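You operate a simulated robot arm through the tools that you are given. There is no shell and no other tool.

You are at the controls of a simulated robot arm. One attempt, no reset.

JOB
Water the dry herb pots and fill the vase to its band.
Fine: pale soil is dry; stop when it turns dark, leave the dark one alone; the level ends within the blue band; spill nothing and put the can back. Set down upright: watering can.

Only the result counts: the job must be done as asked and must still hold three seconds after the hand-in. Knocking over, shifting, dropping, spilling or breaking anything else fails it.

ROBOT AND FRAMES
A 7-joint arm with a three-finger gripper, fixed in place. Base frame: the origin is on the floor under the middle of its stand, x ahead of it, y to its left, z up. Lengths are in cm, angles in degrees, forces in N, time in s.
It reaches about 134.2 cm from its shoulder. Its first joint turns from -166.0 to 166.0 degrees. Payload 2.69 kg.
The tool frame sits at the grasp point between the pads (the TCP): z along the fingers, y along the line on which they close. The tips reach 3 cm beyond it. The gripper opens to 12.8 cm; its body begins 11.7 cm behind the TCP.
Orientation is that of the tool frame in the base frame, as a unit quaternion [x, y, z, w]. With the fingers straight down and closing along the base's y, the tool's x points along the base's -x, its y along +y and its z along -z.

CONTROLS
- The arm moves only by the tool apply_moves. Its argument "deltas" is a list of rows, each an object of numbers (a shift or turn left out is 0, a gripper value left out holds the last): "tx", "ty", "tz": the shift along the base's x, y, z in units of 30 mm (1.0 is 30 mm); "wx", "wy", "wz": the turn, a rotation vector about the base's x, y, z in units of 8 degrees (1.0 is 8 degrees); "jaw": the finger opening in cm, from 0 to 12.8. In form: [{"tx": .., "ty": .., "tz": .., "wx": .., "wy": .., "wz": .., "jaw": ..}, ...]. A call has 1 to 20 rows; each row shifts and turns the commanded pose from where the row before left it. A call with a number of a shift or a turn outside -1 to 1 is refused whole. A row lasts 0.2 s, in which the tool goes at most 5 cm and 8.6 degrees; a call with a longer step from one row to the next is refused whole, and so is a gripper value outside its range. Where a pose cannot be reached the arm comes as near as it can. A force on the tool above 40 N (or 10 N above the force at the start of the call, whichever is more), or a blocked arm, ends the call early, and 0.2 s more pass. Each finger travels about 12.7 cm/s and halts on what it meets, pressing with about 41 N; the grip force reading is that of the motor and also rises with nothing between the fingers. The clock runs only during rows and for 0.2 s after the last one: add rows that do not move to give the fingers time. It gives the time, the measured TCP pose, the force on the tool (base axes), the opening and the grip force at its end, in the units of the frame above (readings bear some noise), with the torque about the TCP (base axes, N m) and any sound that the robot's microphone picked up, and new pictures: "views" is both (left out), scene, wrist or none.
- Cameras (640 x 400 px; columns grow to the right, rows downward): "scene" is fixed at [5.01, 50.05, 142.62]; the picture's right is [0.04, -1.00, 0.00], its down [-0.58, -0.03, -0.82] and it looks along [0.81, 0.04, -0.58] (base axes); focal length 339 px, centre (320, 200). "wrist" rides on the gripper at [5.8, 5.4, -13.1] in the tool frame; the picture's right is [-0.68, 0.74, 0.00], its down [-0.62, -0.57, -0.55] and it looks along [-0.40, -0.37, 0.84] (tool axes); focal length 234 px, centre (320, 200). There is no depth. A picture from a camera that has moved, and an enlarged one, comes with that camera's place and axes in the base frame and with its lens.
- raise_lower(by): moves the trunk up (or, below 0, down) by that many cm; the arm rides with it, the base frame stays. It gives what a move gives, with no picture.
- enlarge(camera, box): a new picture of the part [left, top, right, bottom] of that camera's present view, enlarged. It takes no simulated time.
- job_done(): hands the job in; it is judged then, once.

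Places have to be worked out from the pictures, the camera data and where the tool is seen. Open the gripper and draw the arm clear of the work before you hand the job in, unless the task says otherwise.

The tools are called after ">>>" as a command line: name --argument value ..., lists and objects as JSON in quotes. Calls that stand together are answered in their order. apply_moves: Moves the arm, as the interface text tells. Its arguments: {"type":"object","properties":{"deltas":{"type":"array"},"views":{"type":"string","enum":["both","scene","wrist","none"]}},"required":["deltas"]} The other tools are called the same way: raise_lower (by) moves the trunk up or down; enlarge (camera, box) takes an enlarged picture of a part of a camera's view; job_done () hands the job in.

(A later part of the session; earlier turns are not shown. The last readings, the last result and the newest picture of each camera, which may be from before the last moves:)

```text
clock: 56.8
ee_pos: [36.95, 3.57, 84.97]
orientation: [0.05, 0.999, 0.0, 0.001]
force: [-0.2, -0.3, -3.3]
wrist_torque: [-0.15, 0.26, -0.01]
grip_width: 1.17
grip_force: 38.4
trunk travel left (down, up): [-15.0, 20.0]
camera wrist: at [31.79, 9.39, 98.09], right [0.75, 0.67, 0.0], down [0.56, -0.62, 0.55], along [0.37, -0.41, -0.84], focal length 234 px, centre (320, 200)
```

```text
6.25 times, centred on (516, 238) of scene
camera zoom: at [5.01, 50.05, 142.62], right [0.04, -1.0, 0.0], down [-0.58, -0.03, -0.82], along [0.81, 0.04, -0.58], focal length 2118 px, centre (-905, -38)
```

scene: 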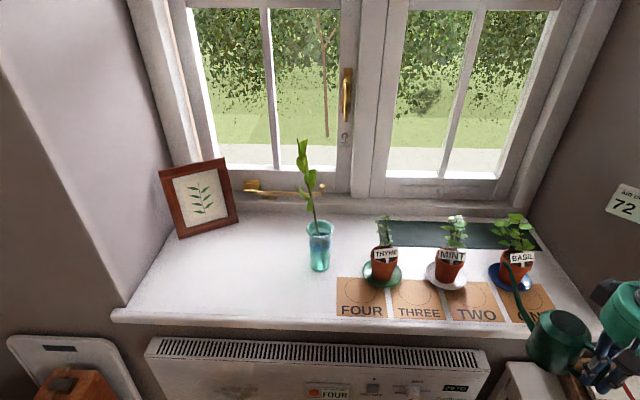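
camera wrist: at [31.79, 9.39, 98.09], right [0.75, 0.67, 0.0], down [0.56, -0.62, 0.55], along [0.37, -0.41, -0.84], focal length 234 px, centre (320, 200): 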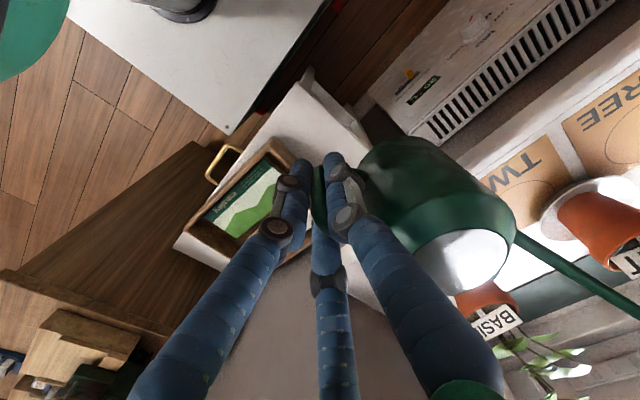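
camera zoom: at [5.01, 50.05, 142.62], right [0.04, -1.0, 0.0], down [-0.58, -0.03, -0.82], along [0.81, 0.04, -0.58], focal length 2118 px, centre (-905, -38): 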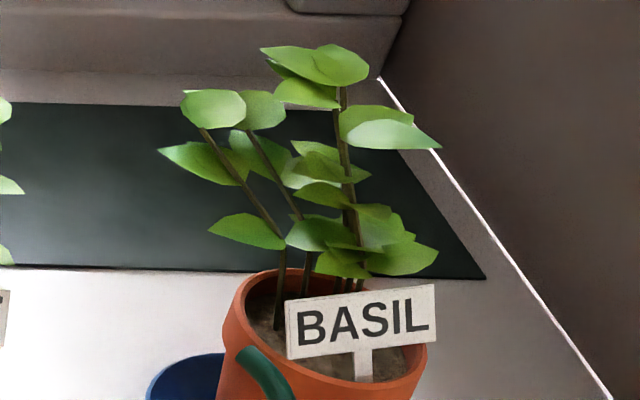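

Basil's lowest leaves begin at x≈67.5, z≈84.5, much as mint's. I repeat the same relative placement: slide to y≈−7.6 and approach, stopping ~2 cm short to check.

>>> apply_moves --deltas '[{"ty": -0.4}, {"ty": -0.6}, {"ty": -0.6}, {"ty": -0.6}, {"ty": -0.6}, {"ty": -0.6, "tz": -0.1}, {"ty": -0.3, "tx": 0.2, "tz": -0.1}, {"tx": 0.4, "tz": -0.1}, {"tx": 0.5}, {"tx": 0.5}, {"tx": 0.4}, {"tx": 0.2}, {}, {}]' --views "both"

>>> enlarge --camera "scene" --box '[484, 206, 548, 270]'

```text
clock: 59.8
ee_pos: [43.66, -7.6, 83.96]
orientation: [0.05, 0.999, 0.0, 0.001]
force: [-0.1, -0.3, -3.7]
wrist_torque: [-0.13, 0.26, -0.01]
grip_width: 1.19
grip_force: 38.8
trunk travel left (down, up): [-15.0, 20.0]
camera wrist: at [38.37, -1.77, 97.07], right [0.75, 0.67, 0.0], down [0.56, -0.62, 0.55], along [0.37, -0.41, -0.84], focal length 234 px, centre (320, 200)
```

scene: 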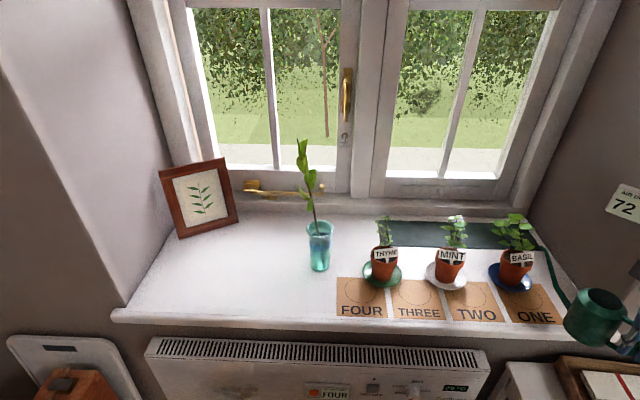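
wrist: 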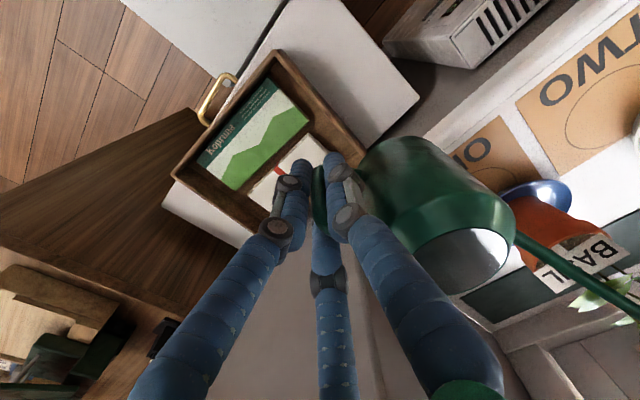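

```text
6.25 times, centred on (516, 238) of scene
camera zoom: at [5.01, 50.05, 142.62], right [0.04, -1.0, 0.0], down [-0.58, -0.03, -0.82], along [0.81, 0.04, -0.58], focal length 2118 px, centre (-905, -38)
```

zoom: 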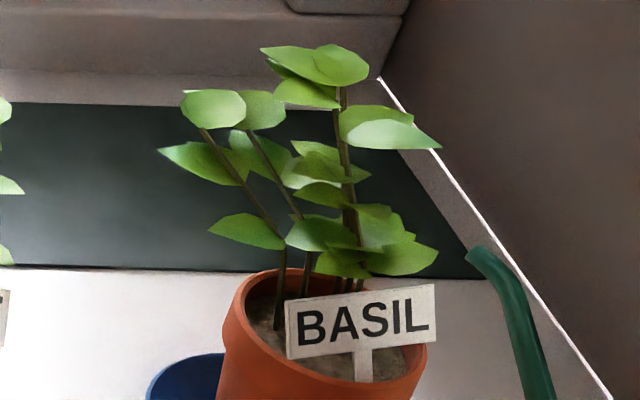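

The tip matches the expected place (scene y ≈1.3, slightly right). I move in 2 cm with a small +y correction and tilt to 15°.

>>> apply_moves --deltas '[{"tx": 0.35, "ty": 0.07, "tz": -0.08}, {"tx": 0.33, "ty": 0.06, "tz": -0.08}, {}, {"tx": -0.049, "ty": -0.021, "tz": 0.35, "wx": -0.1246, "wy": 0.2866}, {"tx": -0.049, "ty": -0.021, "tz": 0.35, "wx": -0.1246, "wy": 0.2866}, {"tx": -0.02, "ty": -0.009, "tz": 0.353, "wx": -0.1246, "wy": 0.2866}, {"tx": -0.02, "ty": -0.009, "tz": 0.353, "wx": -0.1246, "wy": 0.2866}, {"tx": 0.008, "ty": 0.003, "tz": 0.353, "wx": -0.1246, "wy": 0.2866}, {"tx": 0.008, "ty": 0.003, "tz": 0.353, "wx": -0.1246, "wy": 0.2866}, {}]' --views "both"

>>> enlarge --camera "scene" --box '[484, 206, 548, 270]'

>>> enlarge --camera "wrist" --box '[520, 200, 640, 320]'

```text
clock: 62.0
ee_pos: [45.34, -7.38, 89.85]
orientation: [0.049, 0.99, -0.059, -0.117]
force: [0.7, 0.8, -3.8]
wrist_torque: [-0.16, 0.25, -0.03]
grip_width: 1.19
grip_force: 38.9
trunk travel left (down, up): [-15.0, 20.0]
camera wrist: at [43.24, -0.16, 103.18], right [0.72, 0.65, -0.25], down [0.68, -0.57, 0.46], along [0.16, -0.5, -0.85], focal length 234 px, centre (320, 200)
```

scene: 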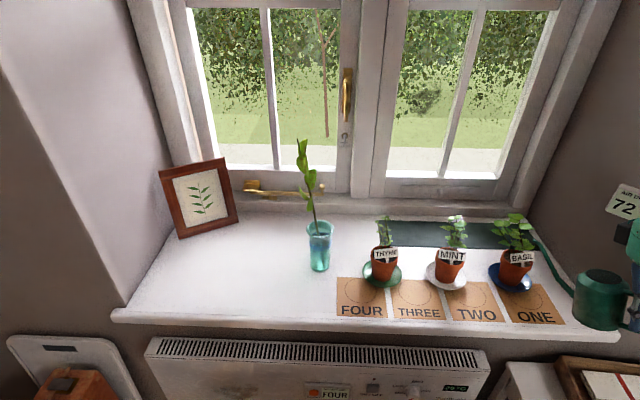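
wrist: 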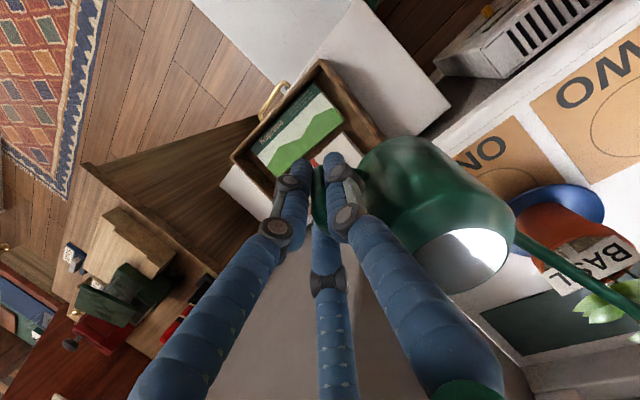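

```text
6.25 times, centred on (516, 238) of scene
camera zoom: at [5.01, 50.05, 142.62], right [0.04, -1.0, 0.0], down [-0.58, -0.03, -0.82], along [0.81, 0.04, -0.58], focal length 2118 px, centre (-905, -38)
```

zoom: 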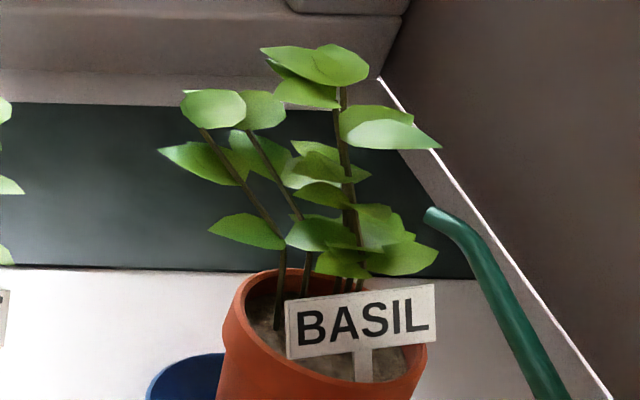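

```text
3.33 times, centred on (580, 260) of wrist
camera zoom: at [43.24, -0.16, 103.18], right [0.72, 0.65, -0.25], down [0.68, -0.57, 0.46], along [0.16, -0.5, -0.85], focal length 781 px, centre (-547, 0)
```

zoom: 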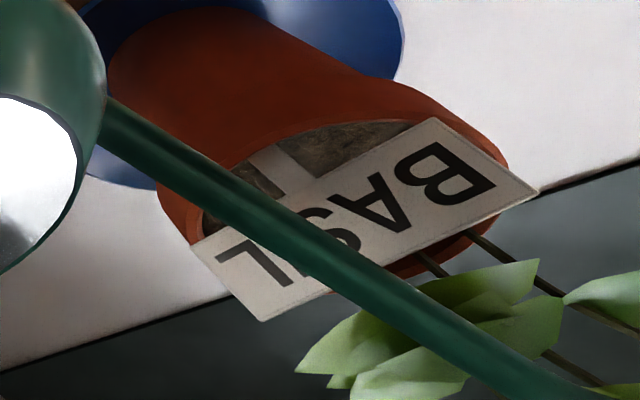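

Tip placement mirrors the mint case. I tilt on to 28° and check for the stream.

>>> apply_moves --deltas '[{"tx": 0.035, "ty": 0.015, "tz": 0.345, "wx": -0.1246, "wy": 0.2866}, {"tx": 0.035, "ty": 0.015, "tz": 0.345, "wx": -0.1246, "wy": 0.2866}, {"tx": 0.06, "ty": 0.025, "tz": 0.335, "wx": -0.1246, "wy": 0.2866}, {"tx": 0.06, "ty": 0.025, "tz": 0.335, "wx": -0.1246, "wy": 0.2866}, {"tx": 0.1, "ty": 0.045, "tz": 0.39, "wx": -0.1495, "wy": 0.344}, {}]' --views "both"

>>> enlarge --camera "scene" --box '[492, 220, 540, 268]'

>>> enlarge --camera "wrist" --box '[560, 220, 640, 320]'

```text
clock: 63.4
ee_pos: [46.2, -6.74, 95.16]
orientation: [0.048, 0.969, -0.108, -0.215]
force: [0.2, -0.3, -3.9]
wrist_torque: [-0.15, 0.22, 0.02]
grip_width: 1.17
grip_force: 39.1
trunk travel left (down, up): [-15.0, 20.0]
camera wrist: at [46.84, 1.55, 107.91], right [0.64, 0.62, -0.45], down [0.76, -0.53, 0.36], along [-0.01, -0.58, -0.82], focal length 234 px, centre (320, 200)
```

scene: 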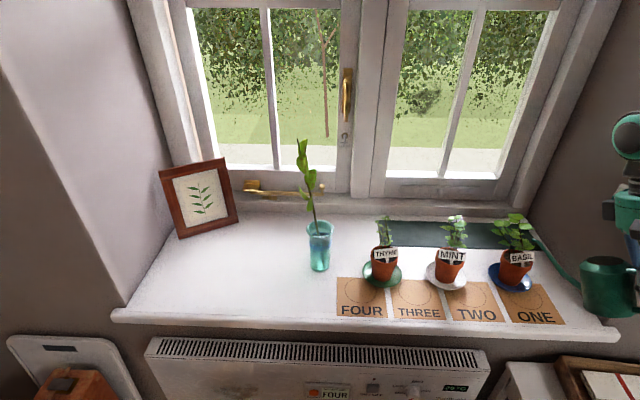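
wrist: 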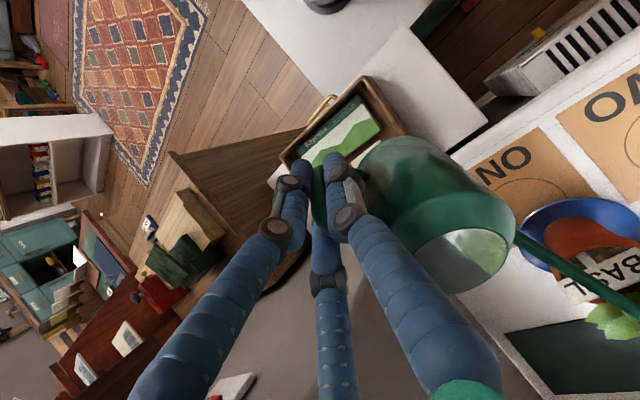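

```text
8.33 times, centred on (516, 244) of scene
camera zoom: at [5.01, 50.05, 142.62], right [0.04, -1.0, 0.0], down [-0.58, -0.03, -0.82], along [0.81, 0.04, -0.58], focal length 2824 px, centre (-1313, -167)
```

zoom: 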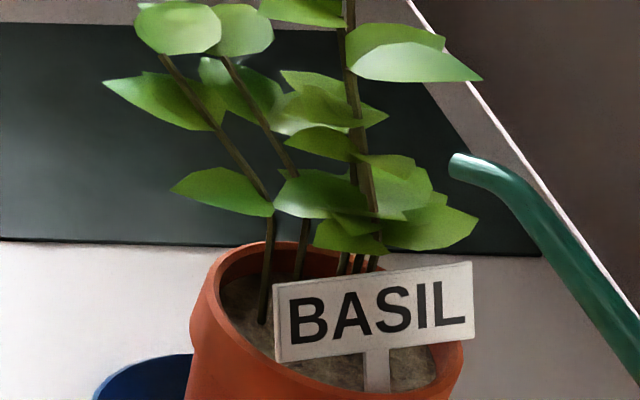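

```text
4.00 times, centred on (600, 270) of wrist
camera zoom: at [46.84, 1.55, 107.91], right [0.64, 0.62, -0.45], down [0.76, -0.53, 0.36], along [-0.01, -0.58, -0.82], focal length 937 px, centre (-800, -80)
```

zoom: 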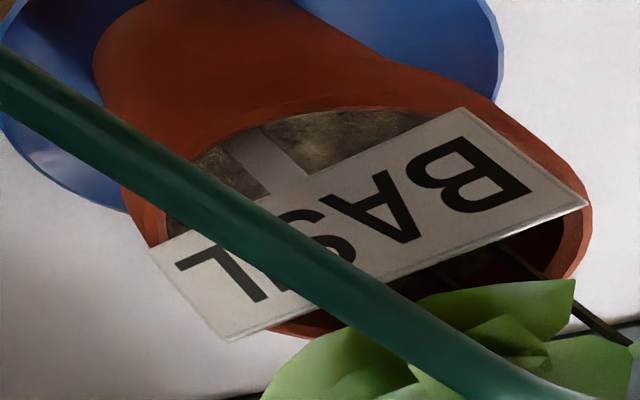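

No flow at 28°. The tip is slightly short and left of the mint-like placement, so I shift +0.6 cm in x, −0.5 cm in y and tilt to 31°.

>>> apply_moves --deltas '[{"tx": 0.2, "ty": -0.17}, {"tx": 0.07, "ty": 0.03, "tz": 0.2, "wx": -0.0748, "wy": 0.172}, {"tx": 0.07, "ty": 0.03, "tz": 0.2, "wx": -0.0748, "wy": 0.172}, {}]' --views "both"

>>> enlarge --camera "scene" --box '[492, 220, 540, 268]'

>>> enlarge --camera "wrist" --box '[560, 220, 640, 320]'

```text
clock: 64.4
ee_pos: [47.14, -7.16, 96.21]
orientation: [0.048, 0.963, -0.119, -0.238]
force: [0.3, 0.0, -4.2]
wrist_torque: [-0.06, 0.21, -0.03]
grip_width: 1.14
grip_force: 38.7
trunk travel left (down, up): [-15.0, 20.0]
camera wrist: at [48.52, 1.46, 108.83], right [0.62, 0.61, -0.49], down [0.78, -0.52, 0.34], along [-0.05, -0.59, -0.8], focal length 234 px, centre (320, 200)
```

scene: 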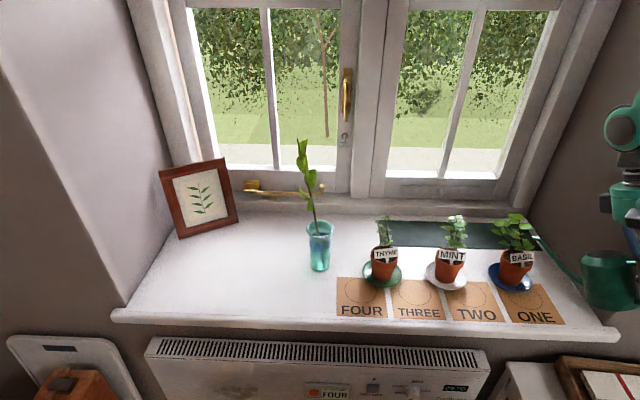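
wrist: 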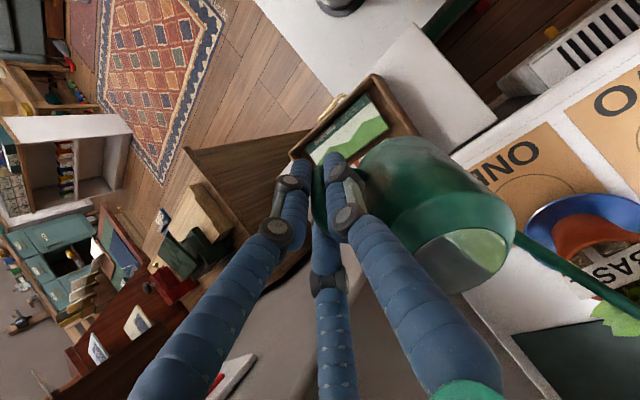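

```text
8.33 times, centred on (516, 244) of scene
camera zoom: at [5.01, 50.05, 142.62], right [0.04, -1.0, 0.0], down [-0.58, -0.03, -0.82], along [0.81, 0.04, -0.58], focal length 2824 px, centre (-1313, -167)
```

zoom: 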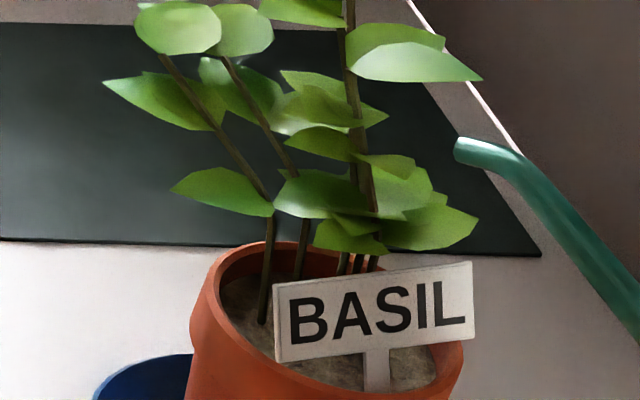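

```text
4.00 times, centred on (600, 270) of wrist
camera zoom: at [48.52, 1.46, 108.83], right [0.62, 0.61, -0.49], down [0.78, -0.52, 0.34], along [-0.05, -0.59, -0.8], focal length 937 px, centre (-800, -80)
```

zoom: 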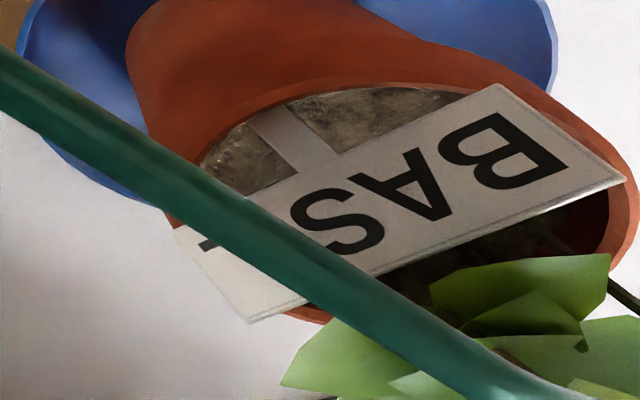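

No stream at 31° yet (the can is emptier). I step to 34°.

>>> apply_moves --deltas '[{"tx": 0.07, "ty": 0.03, "tz": 0.19, "wx": -0.0748, "wy": 0.172}, {"tx": 0.07, "ty": 0.03, "tz": 0.19, "wx": -0.0748, "wy": 0.172}]' --views "both"

>>> enlarge --camera "scene" --box '[492, 220, 540, 268]'

>>> enlarge --camera "wrist" --box '[560, 220, 640, 320]'

```text
clock: 65.0
ee_pos: [47.53, -6.99, 97.48]
orientation: [0.048, 0.955, -0.131, -0.262]
force: [0.6, 0.5, -4.1]
wrist_torque: [-0.09, 0.19, 0.01]
grip_width: 1.15
grip_force: 38.3
trunk travel left (down, up): [-15.0, 20.0]
camera wrist: at [49.48, 1.91, 109.79], right [0.6, 0.6, -0.53], down [0.8, -0.52, 0.31], along [-0.09, -0.61, -0.79], focal length 234 px, centre (320, 200)
```

scene: 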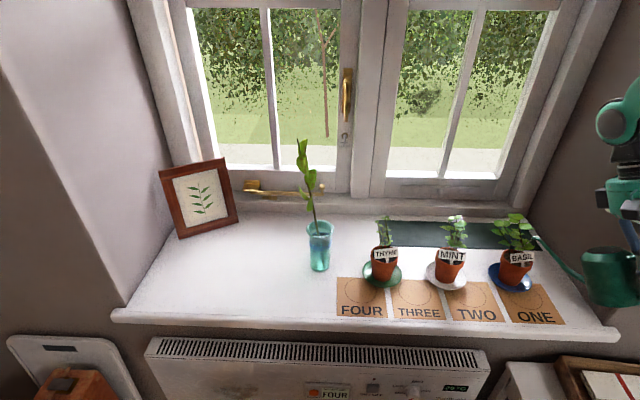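
wrist: 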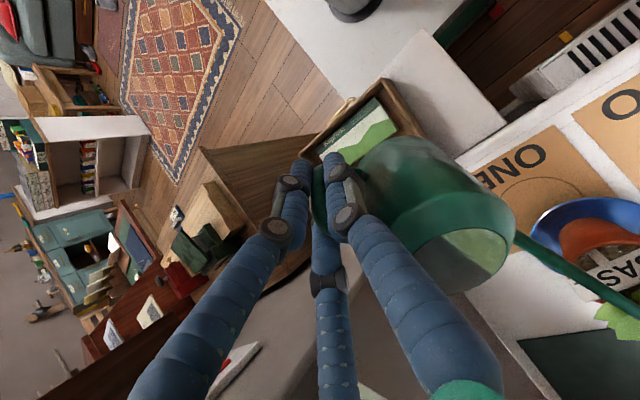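

```text
8.33 times, centred on (516, 244) of scene
camera zoom: at [5.01, 50.05, 142.62], right [0.04, -1.0, 0.0], down [-0.58, -0.03, -0.82], along [0.81, 0.04, -0.58], focal length 2824 px, centre (-1313, -167)
```

zoom: 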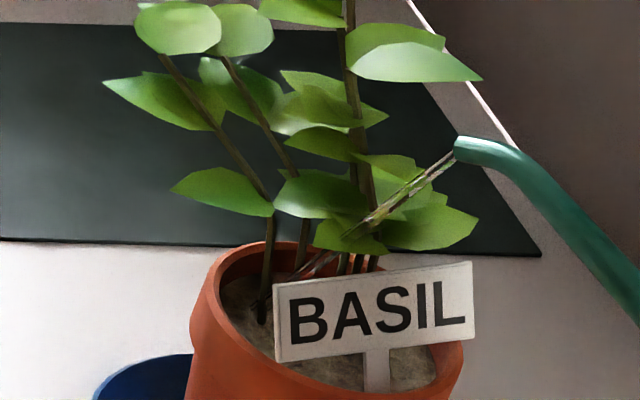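

```text
4.00 times, centred on (600, 270) of wrist
camera zoom: at [49.48, 1.91, 109.79], right [0.6, 0.6, -0.53], down [0.8, -0.52, 0.31], along [-0.09, -0.61, -0.79], focal length 937 px, centre (-800, -80)
```

zoom: 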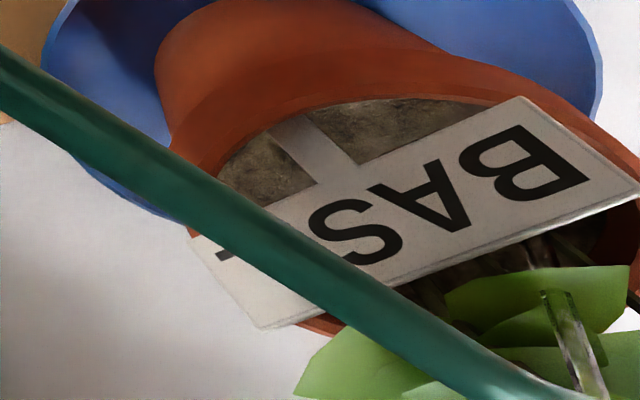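

The stream now flows and lands on basil's soil (≈(69.9, 4.3), inside the pot). I nudge 0.4 cm to −y for more margin and keep pouring.

>>> apply_moves --deltas '[{"ty": -0.14, "tx": -0.05}, {}, {}, {}]' --views "scene"

>>> enlarge --camera "scene" --box '[492, 220, 540, 268]'

```text
clock: 66.0
ee_pos: [47.56, -7.41, 97.49]
orientation: [0.048, 0.955, -0.13, -0.261]
force: [-0.1, 0.7, -4.0]
wrist_torque: [-0.07, 0.17, -0.02]
grip_width: 1.16
grip_force: 38.3
trunk travel left (down, up): [-15.0, 20.0]
```

scene: 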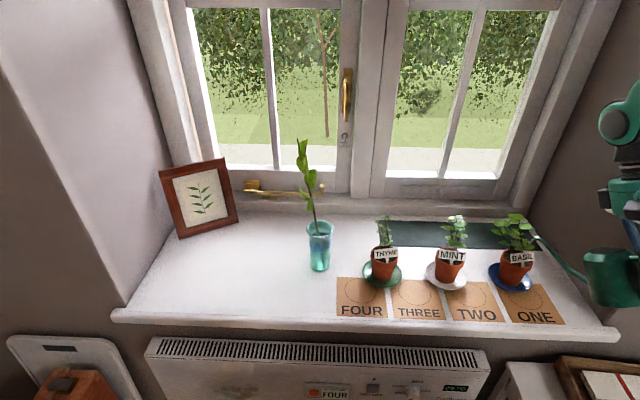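

```text
8.33 times, centred on (516, 244) of scene
camera zoom: at [5.01, 50.05, 142.62], right [0.04, -1.0, 0.0], down [-0.58, -0.03, -0.82], along [0.81, 0.04, -0.58], focal length 2824 px, centre (-1313, -167)
```

zoom: 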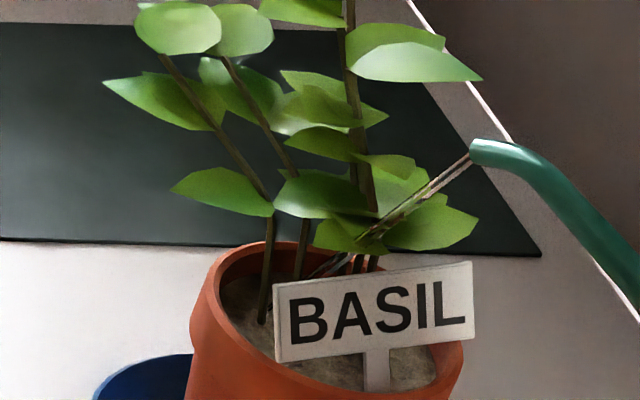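

>>> apply_moves --deltas '[{}, {}, {}, {}, {}]' --views "scene"

>>> enlarge --camera "scene" --box '[492, 220, 540, 268]'

```text
clock: 67.2
ee_pos: [47.62, -7.29, 97.45]
orientation: [0.047, 0.955, -0.13, -0.261]
force: [0.6, 0.2, -3.3]
wrist_torque: [-0.09, 0.2, -0.02]
grip_width: 1.18
grip_force: 38.7
trunk travel left (down, up): [-15.0, 20.0]
```

scene: 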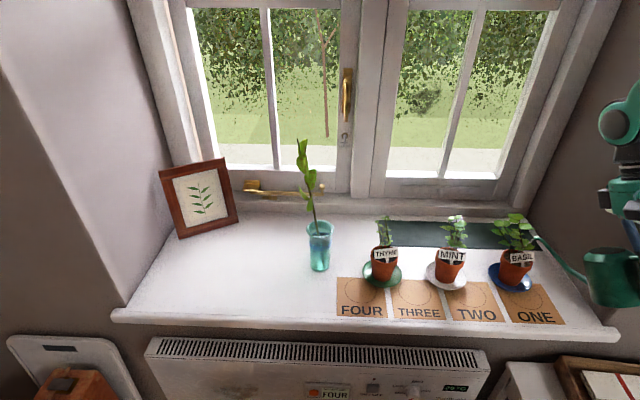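

```text
8.33 times, centred on (516, 244) of scene
camera zoom: at [5.01, 50.05, 142.62], right [0.04, -1.0, 0.0], down [-0.58, -0.03, -0.82], along [0.81, 0.04, -0.58], focal length 2824 px, centre (-1313, -167)
```

zoom: 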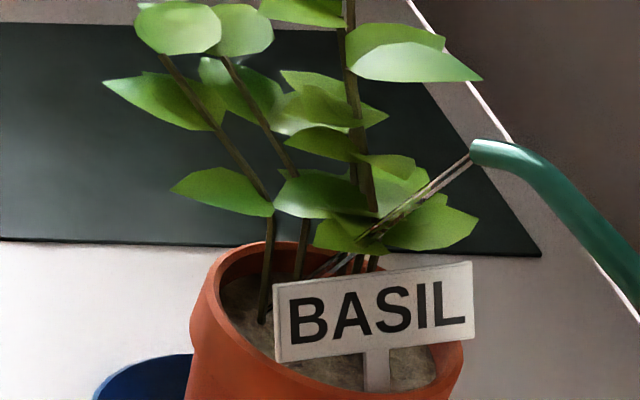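

The stream is thinning and falls close behind the tag's top edge. I tilt 2° more and ease forward slightly to keep it well inside.

>>> apply_moves --deltas '[{"tx": 0.17, "ty": 0.04, "tz": 0.25, "wx": -0.0997, "wy": 0.2293}, {}, {}, {}]' --views "both"

>>> enlarge --camera "scene" --box '[492, 220, 540, 268]'

>>> enlarge --camera "wrist" --box '[560, 220, 640, 320]'

```text
clock: 68.2
ee_pos: [48.12, -7.24, 98.18]
orientation: [0.047, 0.95, -0.137, -0.277]
force: [0.2, 0.9, -2.7]
wrist_torque: [-0.1, 0.2, 0.02]
grip_width: 1.18
grip_force: 38.9
trunk travel left (down, up): [-15.0, 20.0]
camera wrist: at [50.29, 1.77, 110.35], right [0.58, 0.59, -0.56], down [0.81, -0.51, 0.29], along [-0.11, -0.62, -0.78], focal length 234 px, centre (320, 200)
```

scene: 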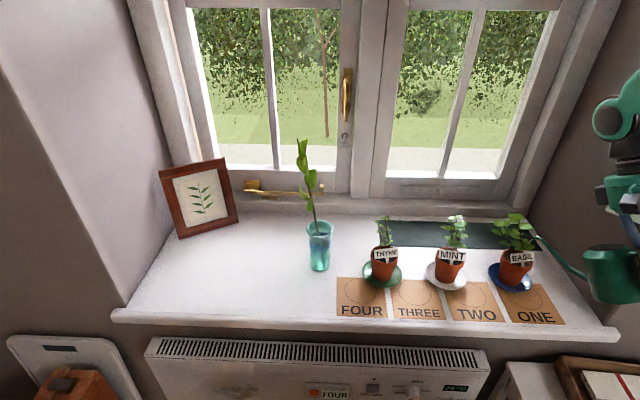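
wrist: 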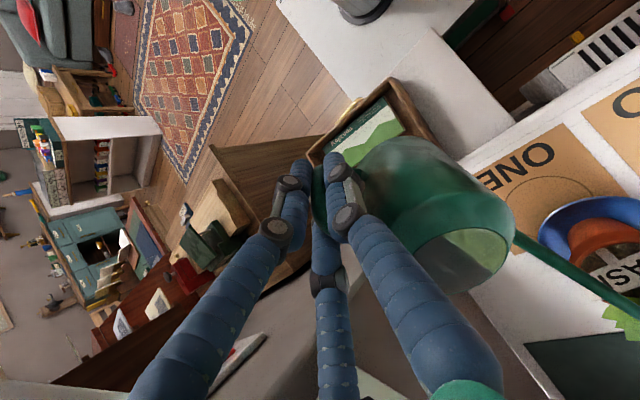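

```text
8.33 times, centred on (516, 244) of scene
camera zoom: at [5.01, 50.05, 142.62], right [0.04, -1.0, 0.0], down [-0.58, -0.03, -0.82], along [0.81, 0.04, -0.58], focal length 2824 px, centre (-1313, -167)
```

zoom: 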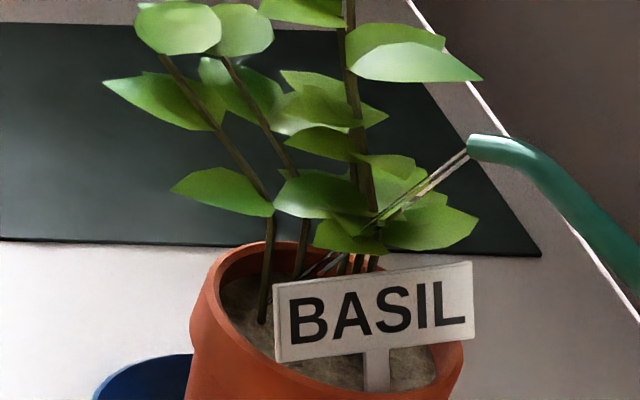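

```text
4.00 times, centred on (600, 270) of wrist
camera zoom: at [50.29, 1.77, 110.35], right [0.58, 0.59, -0.56], down [0.81, -0.51, 0.29], along [-0.11, -0.62, -0.78], focal length 937 px, centre (-800, -80)
```

zoom: 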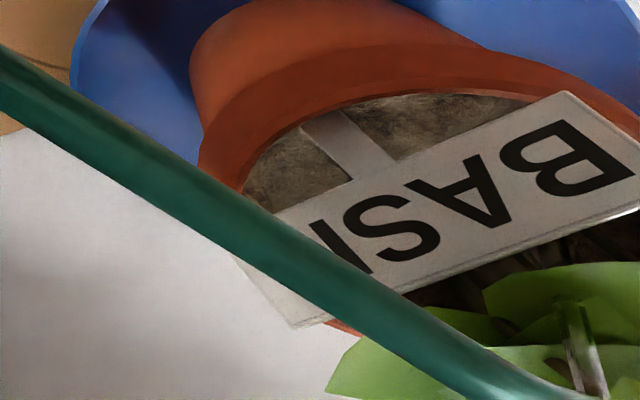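

>>> apply_moves --deltas '[{}, {}, {}, {}, {}]' --views "scene"

>>> enlarge --camera "scene" --box '[492, 220, 540, 268]'

```text
clock: 69.4
ee_pos: [48.15, -7.29, 98.23]
orientation: [0.046, 0.95, -0.139, -0.276]
force: [0.0, -0.5, -3.2]
wrist_torque: [-0.1, 0.17, 0.0]
grip_width: 1.17
grip_force: 38.9
trunk travel left (down, up): [-15.0, 20.0]
```

scene: 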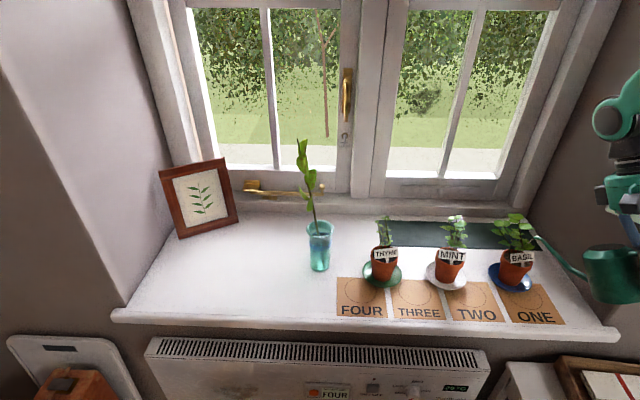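

```text
8.33 times, centred on (516, 244) of scene
camera zoom: at [5.01, 50.05, 142.62], right [0.04, -1.0, 0.0], down [-0.58, -0.03, -0.82], along [0.81, 0.04, -0.58], focal length 2824 px, centre (-1313, -167)
```

zoom: 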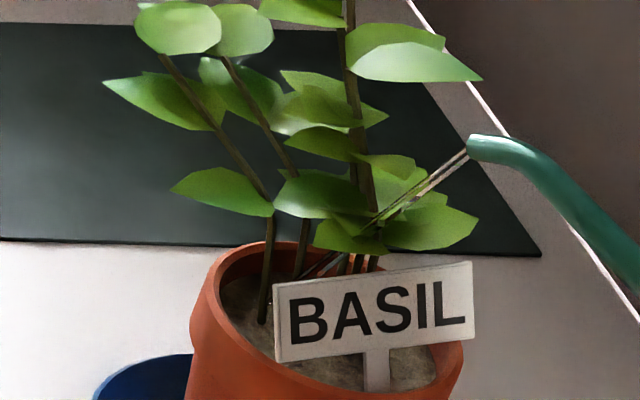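

>>> apply_moves --deltas '[{}, {}, {}, {}]' --views "scene"

>>> enlarge --camera "scene" --box '[492, 220, 540, 268]'

```text
clock: 70.4
ee_pos: [48.15, -7.25, 98.35]
orientation: [0.047, 0.95, -0.138, -0.276]
force: [-0.1, 0.3, -3.5]
wrist_torque: [-0.04, 0.15, -0.01]
grip_width: 1.17
grip_force: 38.6
trunk travel left (down, up): [-15.0, 20.0]
```

scene: 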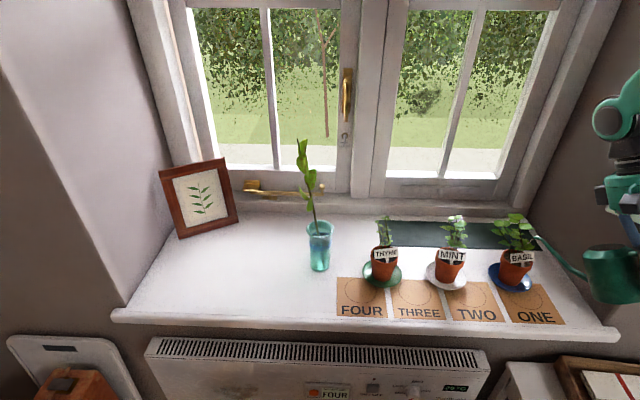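

```text
8.33 times, centred on (516, 244) of scene
camera zoom: at [5.01, 50.05, 142.62], right [0.04, -1.0, 0.0], down [-0.58, -0.03, -0.82], along [0.81, 0.04, -0.58], focal length 2824 px, centre (-1313, -167)
```

zoom: 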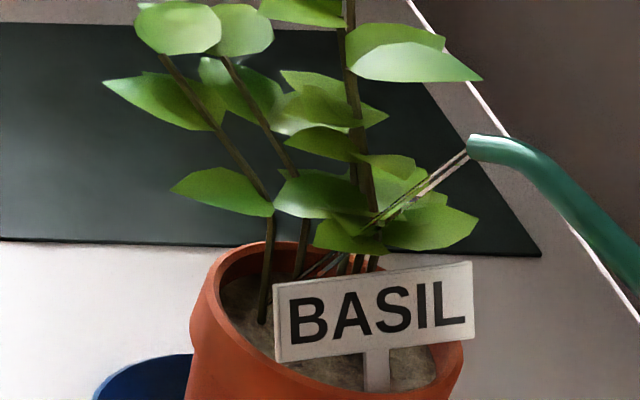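

>>> apply_moves --deltas '[{}, {}, {}, {}]' --views "scene"

>>> enlarge --camera "scene" --box '[492, 220, 540, 268]'

```text
clock: 71.4
ee_pos: [48.19, -7.32, 98.27]
orientation: [0.047, 0.95, -0.138, -0.277]
force: [-0.5, 0.0, -3.3]
wrist_torque: [-0.1, 0.14, -0.01]
grip_width: 1.17
grip_force: 38.6
trunk travel left (down, up): [-15.0, 20.0]
```

scene: 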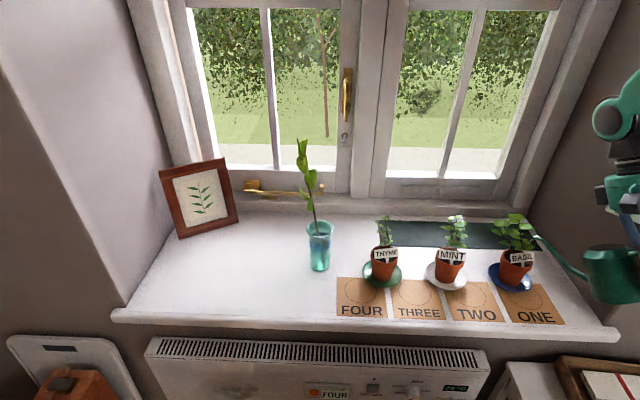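

```text
8.33 times, centred on (516, 244) of scene
camera zoom: at [5.01, 50.05, 142.62], right [0.04, -1.0, 0.0], down [-0.58, -0.03, -0.82], along [0.81, 0.04, -0.58], focal length 2824 px, centre (-1313, -167)
```

zoom: 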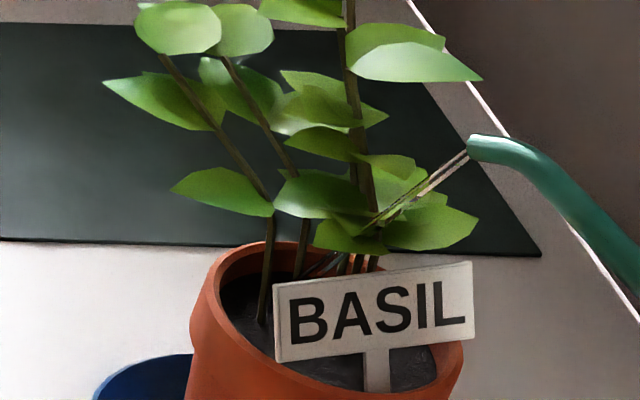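

Basil's soil has turned dark too. I tip back at once and withdraw.

>>> apply_moves --deltas '[{"tx": -0.37, "ty": -0.16, "tz": -1.0, "wx": 0.3987, "wy": -0.917}, {"tx": -0.235, "ty": -0.1, "tz": -1.0, "wx": 0.3987, "wy": -0.917}, {"tx": -0.07, "ty": -0.03, "tz": -0.7, "wx": 0.2492, "wy": -0.5731}, {"tx": -0.3, "tz": -0.68, "wx": 0.2492, "wy": -0.5731}, {"tx": -0.5, "tz": -0.66, "wx": 0.2492, "wy": -0.5731}, {"tx": -0.6, "tz": -0.6, "wx": 0.2492, "wy": -0.5731}, {"tx": -0.6}, {"tx": -0.5}, {}, {}]' --views "both"

>>> enlarge --camera "scene" --box '[360, 205, 560, 330]'

>>> enlarge --camera "scene" --box '[484, 220, 548, 300]'

```text
clock: 73.6
ee_pos: [38.45, -7.98, 84.12]
orientation: [0.05, 0.999, -0.002, 0.001]
force: [0.1, 0.1, -2.3]
wrist_torque: [-0.1, 0.24, -0.02]
grip_width: 1.14
grip_force: 38.6
trunk travel left (down, up): [-15.0, 20.0]
camera wrist: at [33.24, -2.26, 97.28], right [0.75, 0.67, 0.0], down [0.56, -0.62, 0.55], along [0.37, -0.41, -0.83], focal length 234 px, centre (320, 200)
```

scene: 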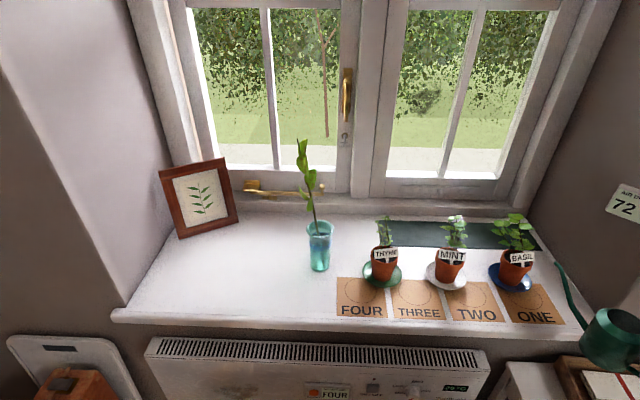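
wrist: 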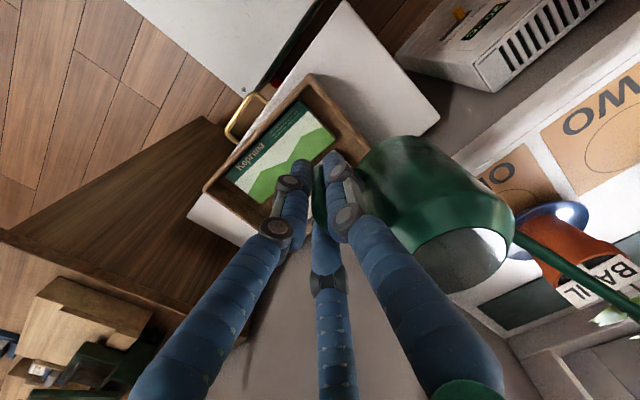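

```text
3.20 times, centred on (460, 268) of scene
camera zoom: at [5.01, 50.05, 142.62], right [0.04, -1.0, 0.0], down [-0.58, -0.03, -0.82], along [0.81, 0.04, -0.58], focal length 1084 px, centre (-128, -16)
```

zoom: 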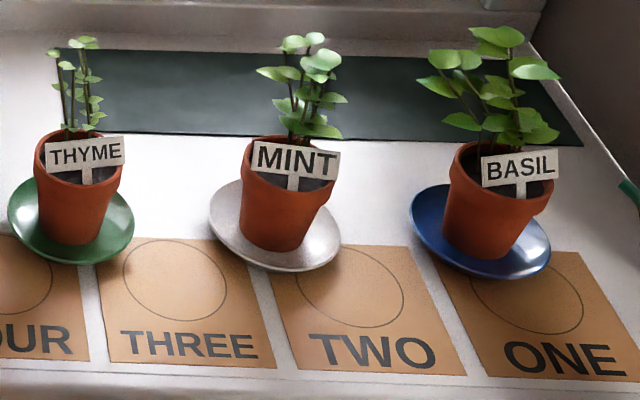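

```text
5.00 times, centred on (516, 260) of scene
camera zoom: at [5.01, 50.05, 142.62], right [0.04, -1.0, 0.0], down [-0.58, -0.03, -0.82], along [0.81, 0.04, -0.58], focal length 1694 px, centre (-660, -100)
```

zoom: 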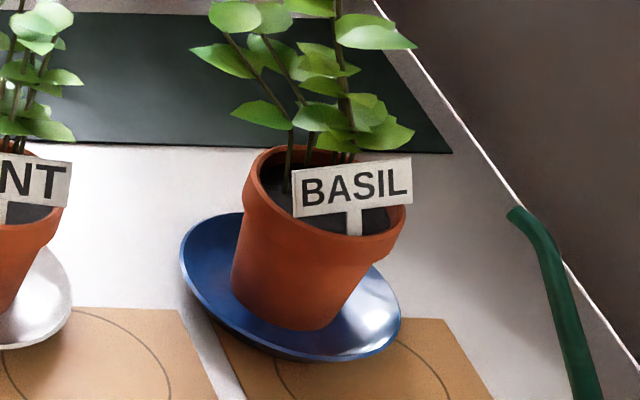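

Mint, basil and thyme all show dark soil with dry saucers and cards. Now I carry the can level back along x≈37 toward its original place.

>>> apply_moves --deltas '[{"tx": -0.3, "ty": 0.3}, {"tx": -0.2, "ty": 0.6, "tz": 0.2}, {"ty": 0.8, "tz": 0.3}, {"ty": 0.85, "tz": 0.3}, {"ty": 0.85}, {"ty": 0.85}, {"ty": 0.85}, {"ty": 0.85}, {"ty": 0.85}, {"ty": 0.85}, {"ty": 0.85}, {"ty": 0.85}, {"ty": 0.85}, {"ty": 0.85}, {"ty": 0.85}, {"ty": 0.85}, {"ty": 0.8}, {"ty": 0.7}, {"ty": 0.4}, {}]' --views "both"

>>> enlarge --camera "scene" --box '[304, 216, 340, 252]'

```text
clock: 77.8
ee_pos: [37.06, 35.83, 86.58]
orientation: [0.049, 0.999, -0.001, 0.001]
force: [0.2, 0.1, -2.4]
wrist_torque: [-0.11, 0.24, 0.03]
grip_width: 1.16
grip_force: 38.3
trunk travel left (down, up): [-15.0, 20.0]
camera wrist: at [31.79, 41.63, 99.77], right [0.75, 0.67, 0.0], down [0.56, -0.62, 0.55], along [0.37, -0.41, -0.83], focal length 234 px, centre (320, 200)
```

scene: 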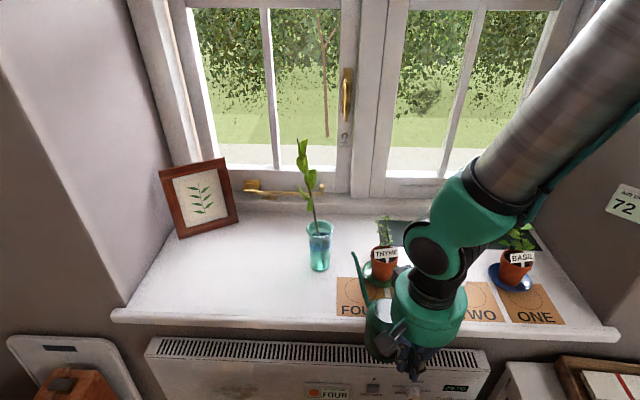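
wrist: 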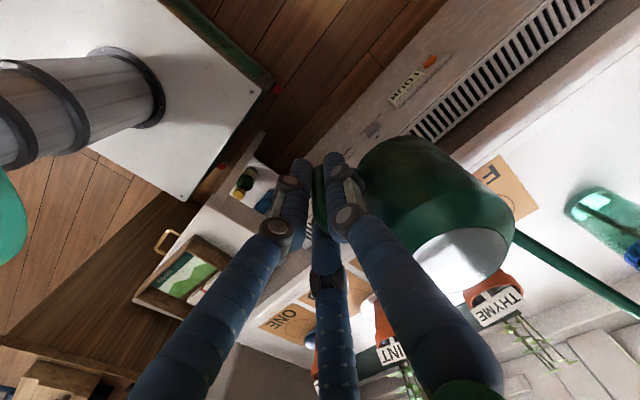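

```text
11.11 times, centred on (322, 234) of scene
camera zoom: at [5.01, 50.05, 142.62], right [0.04, -1.0, 0.0], down [-0.58, -0.03, -0.82], along [0.81, 0.04, -0.58], focal length 3765 px, centre (298, -178)
```

zoom: 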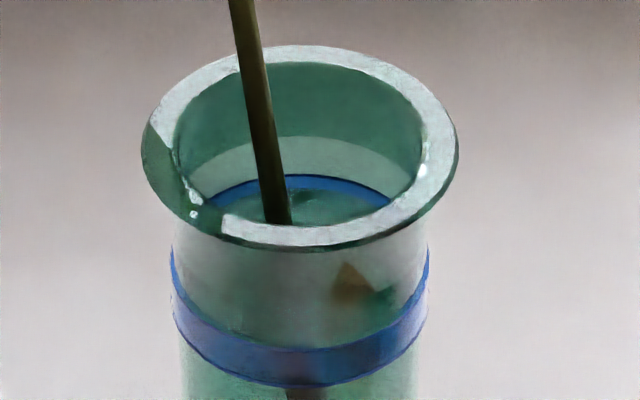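

Level carry is fine. I continue in +y, then turn the spout back to its original heading.

>>> apply_moves --deltas '[{"ty": 0.4}, {"ty": 0.7}, {"ty": 0.8}, {"ty": 0.8}, {"ty": 0.8}, {"ty": 0.7}, {"ty": 0.5, "wz": 0.4}, {"ty": 0.5, "wz": 0.7}, {"ty": 0.5, "wz": 0.9}, {"ty": 0.5, "wz": 0.9}, {"ty": 0.5, "wz": 0.66}, {"ty": 0.5, "wz": 0.3}, {"ty": 0.5}, {"ty": 0.5}, {"ty": 0.3}, {}, {}]' --views "both"

>>> enlarge --camera "wrist" --box '[300, 260, 460, 400]'

```text
clock: 81.4
ee_pos: [37.03, 61.28, 86.74]
orientation: [-0.218, 0.976, -0.001, 0.001]
force: [0.4, 0.4, -3.6]
wrist_torque: [-0.22, 0.16, -0.01]
grip_width: 1.16
grip_force: 38.4
trunk travel left (down, up): [-15.0, 20.0]
camera wrist: at [29.4, 63.57, 99.84], right [0.3, 0.95, 0.0], down [0.8, -0.25, 0.55], along [0.53, -0.17, -0.83], focal length 234 px, centre (320, 200)
```

scene: 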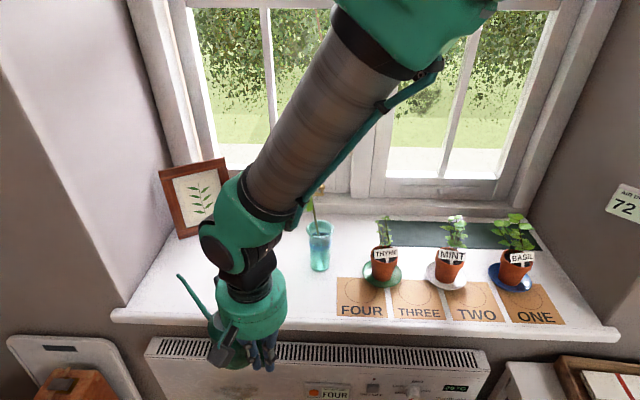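
wrist: 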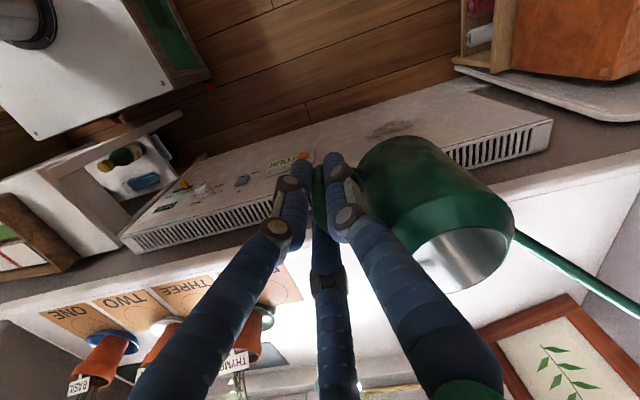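

```text
2.86 times, centred on (380, 330) of wrist
camera zoom: at [29.4, 63.57, 99.84], right [0.3, 0.95, 0.0], down [0.8, -0.25, 0.55], along [0.53, -0.17, -0.83], focal length 669 px, centre (149, -171)
```

zoom: 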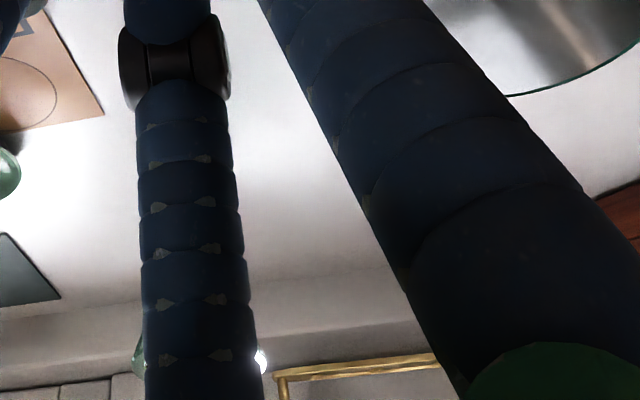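

The finger hides the vase here. Before setting the can down, I shift sideways and lower a bit to see the vase's level through the gap at a flatter angle.

>>> apply_moves --deltas '[{"ty": -0.5, "tz": -0.3}, {"ty": -0.7, "tz": -0.4}, {"ty": -0.7, "tz": -0.4}, {"ty": -0.5, "tz": -0.4}, {"ty": -0.2}, {}, {}]' --views "wrist"

>>> enlarge --camera "wrist" --box '[340, 310, 430, 400]'

```text
clock: 83.0
ee_pos: [37.05, 53.49, 82.13]
orientation: [-0.218, 0.976, -0.001, 0.001]
force: [0.2, 0.2, -2.5]
wrist_torque: [-0.2, 0.14, 0.03]
grip_width: 1.14
grip_force: 38.6
trunk travel left (down, up): [-15.0, 20.0]
camera wrist: at [29.41, 55.72, 95.35], right [0.3, 0.95, 0.0], down [0.8, -0.25, 0.55], along [0.53, -0.17, -0.83], focal length 234 px, centre (320, 200)
```

wrist: 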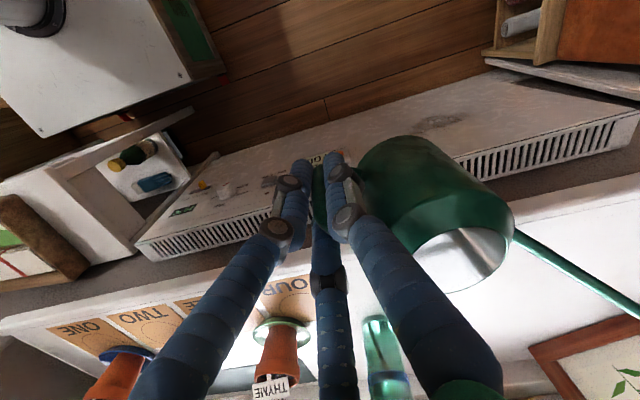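

```text
4.44 times, centred on (385, 355) of wrist
camera zoom: at [29.41, 55.72, 95.35], right [0.3, 0.95, 0.0], down [0.8, -0.25, 0.55], along [0.53, -0.17, -0.83], focal length 1041 px, centre (31, -489)
```

zoom: 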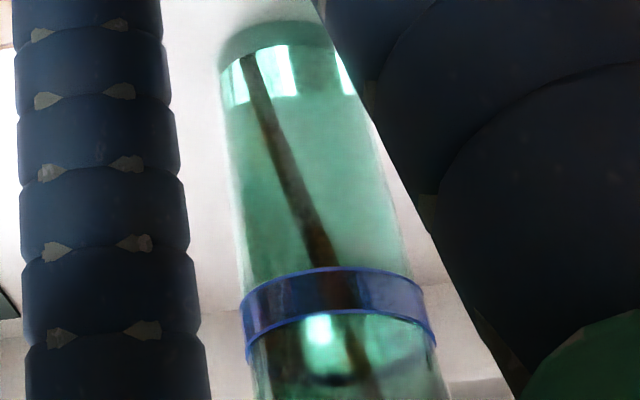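

>>> enlarge --camera "wrist" --box '[362, 360, 414, 400]'

```text
10.00 times, centred on (388, 380) of wrist
camera zoom: at [29.41, 55.72, 95.35], right [0.3, 0.95, 0.0], down [0.8, -0.25, 0.55], along [0.53, -0.17, -0.83], focal length 2342 px, centre (-360, -1600)
```

zoom: 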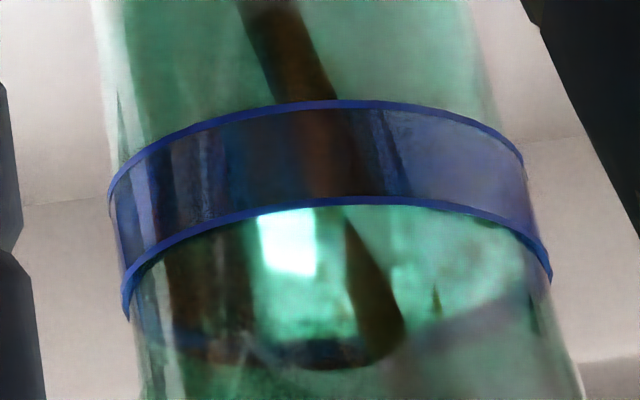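

The flat view shows the water surface's far edge inside the band (about 70–75% up it), agreeing with the scene estimate – the vase is right. Now I carry the can up, across and over its original spot.

>>> apply_moves --deltas '[{"tz": 0.5, "ty": 0.3}, {"tz": 0.5, "ty": 0.5}, {"tz": 0.5, "ty": 0.6}, {"tz": 0.5, "ty": 0.6}, {"ty": 0.6, "tx": 0.3}, {"ty": 0.33, "tx": 0.6}, {"tx": 0.8}, {"tx": 0.8}, {"tx": 0.8}, {"tx": 0.8}, {"tx": 0.8}, {"tx": 0.8}, {"tx": 0.7}, {"tx": 0.5}, {"tx": 0.32}, {}, {}]' --views "both"

>>> enlarge --camera "scene" --box '[200, 200, 310, 310]'

```text
clock: 86.6
ee_pos: [58.65, 62.19, 88.13]
orientation: [-0.218, 0.976, -0.001, 0.001]
force: [-0.7, -0.3, -4.1]
wrist_torque: [-0.2, 0.15, -0.02]
grip_width: 1.18
grip_force: 38.4
trunk travel left (down, up): [-15.0, 20.0]
camera wrist: at [51.16, 64.47, 101.27], right [0.3, 0.95, 0.0], down [0.8, -0.25, 0.55], along [0.53, -0.17, -0.83], focal length 234 px, centre (320, 200)
```

scene: 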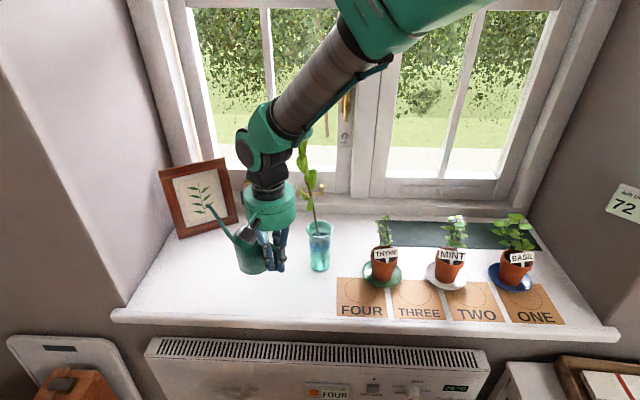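
wrist: 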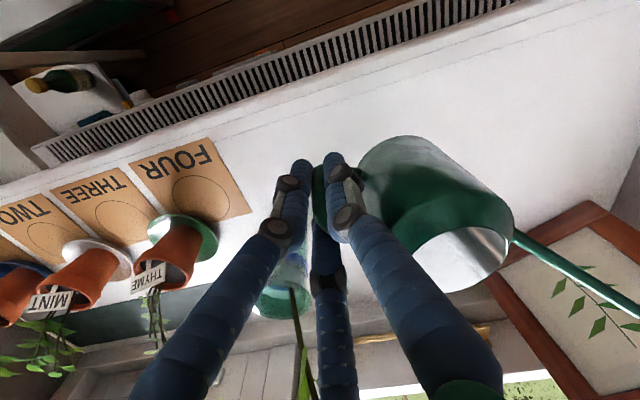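

```text
3.64 times, centred on (255, 255) of scene
camera zoom: at [5.01, 50.05, 142.62], right [0.04, -1.0, 0.0], down [-0.58, -0.03, -0.82], along [0.81, 0.04, -0.58], focal length 1232 px, centre (556, 0)
```

zoom: 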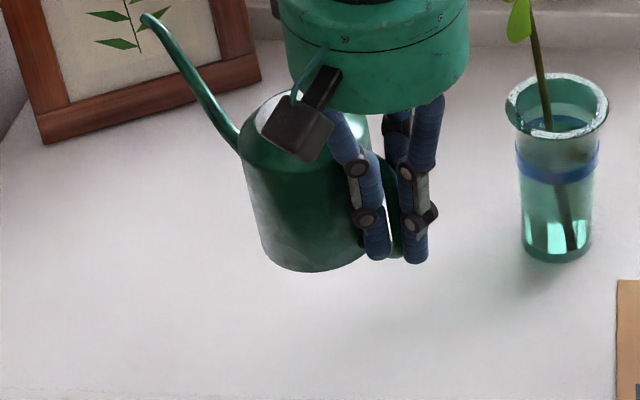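

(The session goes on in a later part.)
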